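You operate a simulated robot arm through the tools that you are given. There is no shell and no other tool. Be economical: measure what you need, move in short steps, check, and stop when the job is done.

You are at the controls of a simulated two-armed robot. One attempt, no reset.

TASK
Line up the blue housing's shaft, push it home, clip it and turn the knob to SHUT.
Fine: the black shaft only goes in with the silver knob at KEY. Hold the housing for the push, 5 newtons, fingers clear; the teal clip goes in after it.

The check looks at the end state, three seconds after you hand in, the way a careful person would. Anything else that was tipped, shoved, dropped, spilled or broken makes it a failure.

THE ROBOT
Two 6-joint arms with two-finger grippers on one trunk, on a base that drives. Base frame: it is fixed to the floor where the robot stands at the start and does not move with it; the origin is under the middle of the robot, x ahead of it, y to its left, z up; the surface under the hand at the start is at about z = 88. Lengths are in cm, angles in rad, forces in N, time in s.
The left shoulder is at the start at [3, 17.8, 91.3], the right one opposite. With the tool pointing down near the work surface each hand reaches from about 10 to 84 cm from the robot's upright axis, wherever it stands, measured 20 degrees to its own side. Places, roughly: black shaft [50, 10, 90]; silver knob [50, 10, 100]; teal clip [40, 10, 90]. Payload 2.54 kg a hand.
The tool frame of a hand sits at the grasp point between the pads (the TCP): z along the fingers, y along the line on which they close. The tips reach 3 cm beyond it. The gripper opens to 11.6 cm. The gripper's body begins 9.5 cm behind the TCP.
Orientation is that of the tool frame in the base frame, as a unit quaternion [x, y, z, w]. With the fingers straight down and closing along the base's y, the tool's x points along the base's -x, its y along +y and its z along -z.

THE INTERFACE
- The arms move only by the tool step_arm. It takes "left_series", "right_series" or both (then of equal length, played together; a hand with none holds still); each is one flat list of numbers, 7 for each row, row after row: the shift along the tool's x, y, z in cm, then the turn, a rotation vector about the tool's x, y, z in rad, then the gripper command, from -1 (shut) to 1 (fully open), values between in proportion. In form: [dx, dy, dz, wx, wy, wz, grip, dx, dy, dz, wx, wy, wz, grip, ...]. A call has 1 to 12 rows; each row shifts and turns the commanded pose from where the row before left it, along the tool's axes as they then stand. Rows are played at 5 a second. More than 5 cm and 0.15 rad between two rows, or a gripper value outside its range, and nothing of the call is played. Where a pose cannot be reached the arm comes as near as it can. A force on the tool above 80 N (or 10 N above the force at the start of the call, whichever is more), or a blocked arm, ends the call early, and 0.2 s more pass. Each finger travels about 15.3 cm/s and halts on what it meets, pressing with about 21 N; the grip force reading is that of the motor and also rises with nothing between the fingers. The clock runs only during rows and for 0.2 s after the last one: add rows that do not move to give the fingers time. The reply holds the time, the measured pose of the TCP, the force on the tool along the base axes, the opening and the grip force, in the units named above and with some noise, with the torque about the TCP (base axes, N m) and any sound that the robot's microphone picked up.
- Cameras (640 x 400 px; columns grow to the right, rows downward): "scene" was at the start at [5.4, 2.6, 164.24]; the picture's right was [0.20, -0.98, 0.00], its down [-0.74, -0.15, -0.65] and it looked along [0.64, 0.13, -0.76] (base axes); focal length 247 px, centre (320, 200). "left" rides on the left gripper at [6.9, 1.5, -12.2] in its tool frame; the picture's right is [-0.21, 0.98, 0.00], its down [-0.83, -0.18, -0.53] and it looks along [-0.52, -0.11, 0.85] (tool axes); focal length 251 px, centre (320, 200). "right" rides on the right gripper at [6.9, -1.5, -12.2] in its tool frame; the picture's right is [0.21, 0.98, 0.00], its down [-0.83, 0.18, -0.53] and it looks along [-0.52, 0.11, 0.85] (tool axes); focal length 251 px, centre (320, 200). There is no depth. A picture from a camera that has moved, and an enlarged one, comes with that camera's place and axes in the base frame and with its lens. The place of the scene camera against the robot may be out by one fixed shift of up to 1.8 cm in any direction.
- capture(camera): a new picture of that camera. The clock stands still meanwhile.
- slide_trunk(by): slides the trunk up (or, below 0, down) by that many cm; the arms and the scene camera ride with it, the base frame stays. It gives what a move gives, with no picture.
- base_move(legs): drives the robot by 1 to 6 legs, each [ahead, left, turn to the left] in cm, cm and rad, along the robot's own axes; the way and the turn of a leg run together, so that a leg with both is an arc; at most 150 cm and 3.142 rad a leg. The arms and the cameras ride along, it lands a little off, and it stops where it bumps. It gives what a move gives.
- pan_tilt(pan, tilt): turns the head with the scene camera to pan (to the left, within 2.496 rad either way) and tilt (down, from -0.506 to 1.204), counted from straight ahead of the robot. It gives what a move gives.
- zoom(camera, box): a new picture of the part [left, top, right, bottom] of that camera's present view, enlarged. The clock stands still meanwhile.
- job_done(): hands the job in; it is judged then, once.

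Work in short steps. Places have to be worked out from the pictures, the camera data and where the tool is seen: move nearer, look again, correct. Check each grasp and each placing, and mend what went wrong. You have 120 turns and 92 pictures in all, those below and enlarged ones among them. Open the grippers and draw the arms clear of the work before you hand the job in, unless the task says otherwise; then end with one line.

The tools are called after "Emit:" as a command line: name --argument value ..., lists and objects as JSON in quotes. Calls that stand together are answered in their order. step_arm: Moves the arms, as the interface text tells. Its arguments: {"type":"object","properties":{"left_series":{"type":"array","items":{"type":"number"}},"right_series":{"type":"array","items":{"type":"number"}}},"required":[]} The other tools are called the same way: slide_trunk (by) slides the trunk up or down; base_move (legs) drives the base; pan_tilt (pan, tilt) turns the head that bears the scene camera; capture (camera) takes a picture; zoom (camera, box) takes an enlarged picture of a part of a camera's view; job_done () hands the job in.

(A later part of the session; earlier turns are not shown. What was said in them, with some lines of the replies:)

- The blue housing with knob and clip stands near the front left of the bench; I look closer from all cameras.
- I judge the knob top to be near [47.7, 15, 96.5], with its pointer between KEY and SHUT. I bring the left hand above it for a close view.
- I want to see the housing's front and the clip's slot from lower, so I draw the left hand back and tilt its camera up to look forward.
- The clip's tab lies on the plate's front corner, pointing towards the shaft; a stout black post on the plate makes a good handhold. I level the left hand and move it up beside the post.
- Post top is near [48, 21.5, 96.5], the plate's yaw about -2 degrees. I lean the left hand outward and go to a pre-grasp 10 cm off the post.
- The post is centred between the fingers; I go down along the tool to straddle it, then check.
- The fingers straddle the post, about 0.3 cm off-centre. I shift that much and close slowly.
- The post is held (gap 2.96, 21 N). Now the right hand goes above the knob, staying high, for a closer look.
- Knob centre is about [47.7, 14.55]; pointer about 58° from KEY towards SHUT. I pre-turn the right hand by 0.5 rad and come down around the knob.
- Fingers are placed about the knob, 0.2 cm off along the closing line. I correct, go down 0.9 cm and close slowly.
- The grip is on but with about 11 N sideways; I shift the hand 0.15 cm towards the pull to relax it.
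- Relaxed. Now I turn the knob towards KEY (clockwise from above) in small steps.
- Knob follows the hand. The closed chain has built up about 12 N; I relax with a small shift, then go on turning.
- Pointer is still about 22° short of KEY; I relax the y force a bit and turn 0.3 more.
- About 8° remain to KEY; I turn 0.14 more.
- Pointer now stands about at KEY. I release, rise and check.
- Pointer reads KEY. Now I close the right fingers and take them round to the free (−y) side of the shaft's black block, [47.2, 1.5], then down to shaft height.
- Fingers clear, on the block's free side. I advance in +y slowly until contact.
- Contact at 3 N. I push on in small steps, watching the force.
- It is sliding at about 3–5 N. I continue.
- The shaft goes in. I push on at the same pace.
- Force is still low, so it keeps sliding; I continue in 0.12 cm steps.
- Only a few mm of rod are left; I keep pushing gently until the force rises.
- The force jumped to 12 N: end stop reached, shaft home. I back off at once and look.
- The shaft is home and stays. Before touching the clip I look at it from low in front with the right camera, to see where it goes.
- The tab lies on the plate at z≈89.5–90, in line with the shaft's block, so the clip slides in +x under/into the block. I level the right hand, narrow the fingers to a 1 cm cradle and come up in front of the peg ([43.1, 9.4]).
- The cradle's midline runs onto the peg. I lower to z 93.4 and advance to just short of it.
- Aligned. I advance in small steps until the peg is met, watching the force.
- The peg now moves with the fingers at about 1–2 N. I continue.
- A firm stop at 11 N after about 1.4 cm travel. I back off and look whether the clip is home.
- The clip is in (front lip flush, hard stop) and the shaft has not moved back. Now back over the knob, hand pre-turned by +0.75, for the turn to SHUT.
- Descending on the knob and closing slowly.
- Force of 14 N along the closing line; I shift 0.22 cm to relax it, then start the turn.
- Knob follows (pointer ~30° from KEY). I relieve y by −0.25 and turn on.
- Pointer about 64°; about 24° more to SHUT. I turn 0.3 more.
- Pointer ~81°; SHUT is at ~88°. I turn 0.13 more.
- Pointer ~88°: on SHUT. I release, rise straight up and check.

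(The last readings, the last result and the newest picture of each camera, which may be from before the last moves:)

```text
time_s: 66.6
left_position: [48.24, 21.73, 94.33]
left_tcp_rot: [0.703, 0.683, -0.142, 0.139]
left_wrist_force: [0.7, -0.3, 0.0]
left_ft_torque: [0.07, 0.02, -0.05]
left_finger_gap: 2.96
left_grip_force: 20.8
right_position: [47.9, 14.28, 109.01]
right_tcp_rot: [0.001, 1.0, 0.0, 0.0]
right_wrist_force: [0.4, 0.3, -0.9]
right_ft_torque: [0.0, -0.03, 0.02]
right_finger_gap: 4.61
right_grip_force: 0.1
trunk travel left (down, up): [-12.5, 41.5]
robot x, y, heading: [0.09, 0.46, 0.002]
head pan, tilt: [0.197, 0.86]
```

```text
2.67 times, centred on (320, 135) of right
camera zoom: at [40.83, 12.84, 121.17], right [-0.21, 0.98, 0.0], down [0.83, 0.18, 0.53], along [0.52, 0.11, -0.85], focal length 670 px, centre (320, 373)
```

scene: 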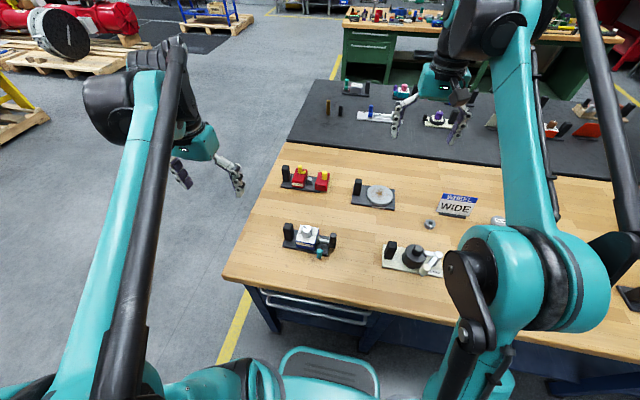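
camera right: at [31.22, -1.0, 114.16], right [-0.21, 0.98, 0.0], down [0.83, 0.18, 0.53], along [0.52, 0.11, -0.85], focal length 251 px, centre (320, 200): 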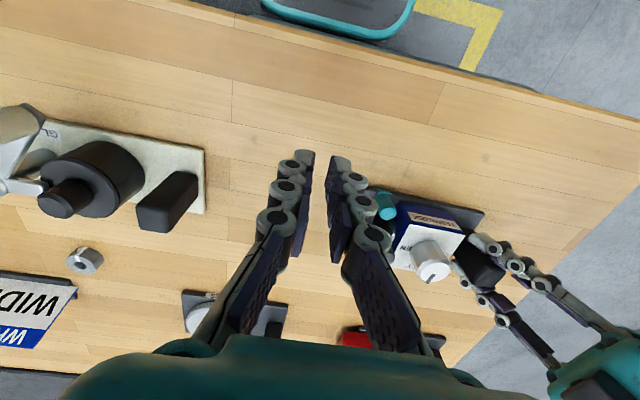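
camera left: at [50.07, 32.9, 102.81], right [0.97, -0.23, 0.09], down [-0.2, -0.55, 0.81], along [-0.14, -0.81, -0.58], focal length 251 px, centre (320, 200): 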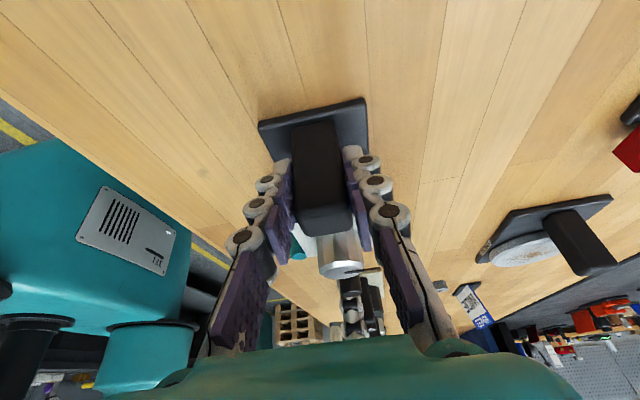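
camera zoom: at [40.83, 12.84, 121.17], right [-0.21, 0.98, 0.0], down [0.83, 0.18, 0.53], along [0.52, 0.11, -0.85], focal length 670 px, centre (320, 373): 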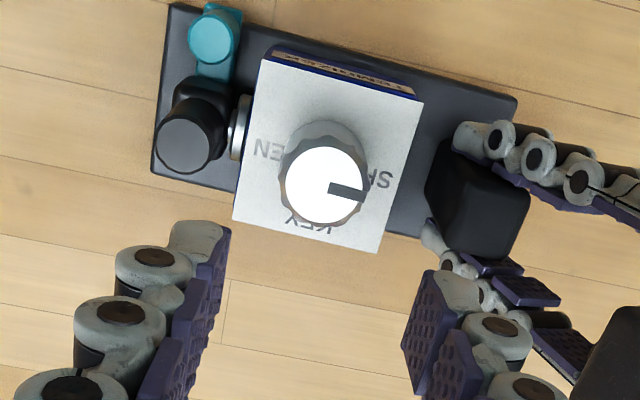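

SHUT is lined up with the pointer. I look tightly at shaft and clip to be sure both are fully home.

Emit:
zoom --camera "right" --box '[250, 55, 314, 135]'

Emit:
step_arm --right_series '[2, -4, -1, 0, 0, 0, 0, 2, -4, 0, 0, 0, 0, 0, 3, -3, 0, 0, 0, 0, 1, 3, -1, 0, 0, 0, 0, 1, 3, 0, 2, 0, 0, 0, 1, 0, 0, 4, 0, -0.15, 0, 1, 0, 0, 4, 0, -0.15, 0, 1, 0, 0, 2, 0, -0.15, 0, 1, 0, 0, 0, 0, -0.15, 0, 1, 0, 0, 0, 0, -0.15, 0, 1, 0, 0, 0, 0, 0, 0, 1]'

Emit:
capture --camera "right"

```text
5.00 times, centred on (282, 95) of right
camera zoom: at [40.83, 12.84, 121.17], right [-0.21, 0.98, 0.0], down [0.83, 0.18, 0.53], along [0.52, 0.11, -0.85], focal length 1257 px, centre (510, 725)
```

zoom: 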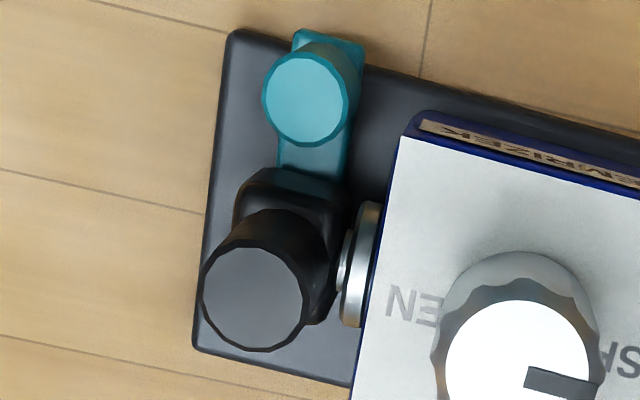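

```text
time_s: 69.0
left_position: [48.23, 21.73, 94.33]
left_tcp_rot: [0.703, 0.683, -0.141, 0.139]
left_wrist_force: [0.3, -0.7, 0.6]
left_ft_torque: [0.02, -0.03, -0.01]
left_finger_gap: 2.95
left_grip_force: 20.7
right_position: [35.99, 2.19, 98.13]
right_tcp_rot: [-0.001, 0.931, 0.0, 0.366]
right_wrist_force: [-0.4, -0.1, 0.1]
right_ft_torque: [0.0, -0.01, 0.01]
right_finger_gap: 11.61
right_grip_force: 0.0
trunk travel left (down, up): [-12.5, 41.5]
robot x, y, heading: [-0.02, 0.04, 0.004]
head pan, tilt: [0.197, 0.86]
```

```text
30 pictures are left
camera right: at [22.55, 0.83, 102.32], right [-0.16, 0.98, -0.15], down [0.24, 0.18, 0.95], along [0.96, 0.12, -0.26], focal length 251 px, centre (320, 200)
```

right: 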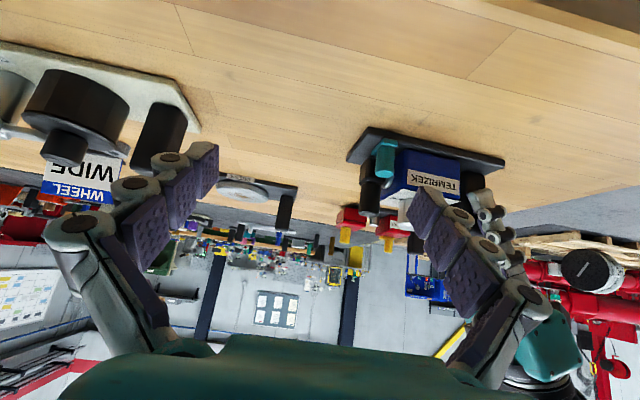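

Emit:
zoom --camera "right" --box '[340, 115, 430, 225]'

```text
3.64 times, centred on (385, 170) of right
camera zoom: at [22.55, 0.83, 102.32], right [-0.16, 0.98, -0.15], down [0.24, 0.18, 0.95], along [0.96, 0.12, -0.26], focal length 914 px, centre (84, 309)
```

zoom: 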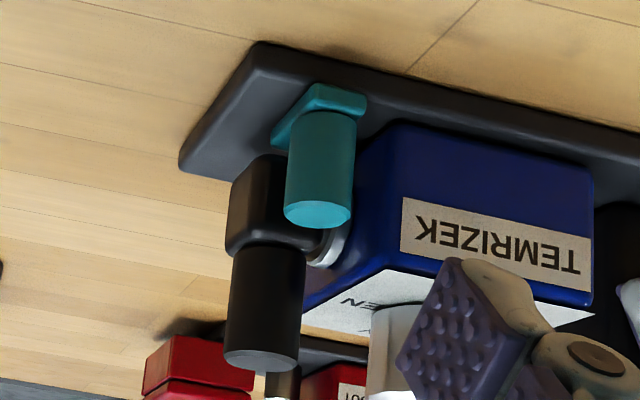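

Everything sits home: shaft at its stop, clip tab under the block, lip over the plate. I now release the post with the left hand and retract along its tool axis; the right hand levels and draws away.

Emit:
step_arm --left_series '[0, 0, 0, 0, 0, 0, -0.4, 0, 0, 0, 0, 0, 0, -0.2, 0, 0, 0, 0, 0, 0, 0.2, 0, 0, 0, 0, 0, 0, 0.2, 0, 0, -3, 0, 0, 0, 0.2, 0, 0, -4, 0, 0, 0, 0.2, 0, 0, -4, 0, 0, 0, 0.5, 0, 0, -4, 0, 0, 0, 1, 2, 0, -3, 0, 0, 0, 1, 0, 0, 0, 0, 0, 0, 1]' --right_series '[0, 0, 0, 0, 0, 0, 1, 0, 0, -1, 0, 0, 0, 1, 0, 0, -2, 0, 0.15, 0, 1, 0, 0, -2, 0, 0.15, 0, 1, 0, 0, -2, 0, 0.15, 0, 1, 0, 0, -2, 0, 0.15, 0, 1, 0, 0, -2, 0, 0.15, 0, 1, 0, -4, -2, 0, 0, 0, 1, 0, -4, -2, 0, 0, 0, 1, 0, -4, -2, 0, 0, 0, 1]'

Emit:
zoom --camera "scene" --box '[260, 200, 360, 270]'

Emit:
capture --camera "scene"

```text
time_s: 71.2
left_position: [48.36, 30.53, 110.27]
left_tcp_rot: [0.704, 0.682, -0.142, 0.139]
left_wrist_force: [-0.2, -0.4, 0.1]
left_ft_torque: [0.08, -0.05, 0.01]
left_finger_gap: 11.58
left_grip_force: 0.1
right_position: [31.11, -10.05, 113.82]
right_tcp_rot: [-0.001, 1.0, 0.002, 0.0]
right_wrist_force: [-0.3, -0.4, 0.3]
right_ft_torque: [0.05, -0.04, 0.02]
right_finger_gap: 11.6
right_grip_force: 0.1
trunk travel left (down, up): [-12.5, 41.5]
robot x, y, heading: [0.23, 0.16, 0.0]
head pan, tilt: [0.197, 0.86]
```

```text
5.71 times, centred on (310, 235) of scene
camera zoom: at [5.29, 2.43, 164.24], right [0.2, -0.98, 0.0], down [-0.74, -0.15, -0.65], along [0.64, 0.13, -0.76], focal length 1413 px, centre (377, 0)
```

zoom: 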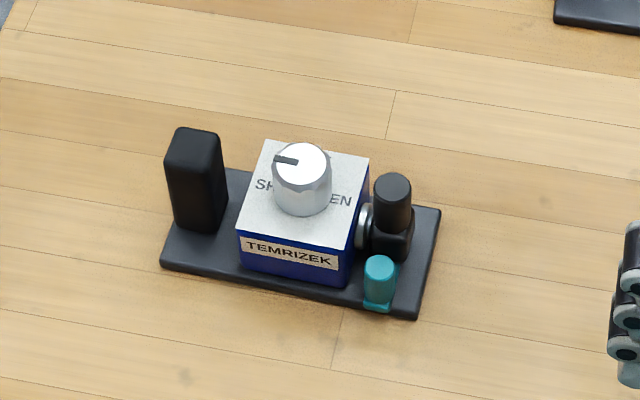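

```text
27 pictures are left
camera scene: at [5.29, 2.43, 164.24], right [0.2, -0.98, 0.0], down [-0.74, -0.15, -0.65], along [0.64, 0.13, -0.76], focal length 247 px, centre (320, 200)
```

scene: 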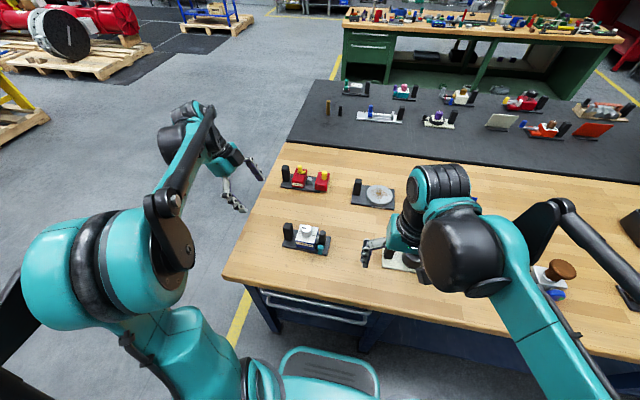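

The housing stands where it was, with the shaft in, the clip in and the pointer on SHUT. Both hands are open and clear, so I hand in.

Emit:
job_done

```text
The job is handed in.
```

The blue housing's shaft is pushed in to its stop, the teal clip is in behind it, and the knob is on SHUT. The shaft slid in at about 3–5 N; the reading reached 12 N when it met the stop, and I backed off at once. The clip met its stop at 11 N.
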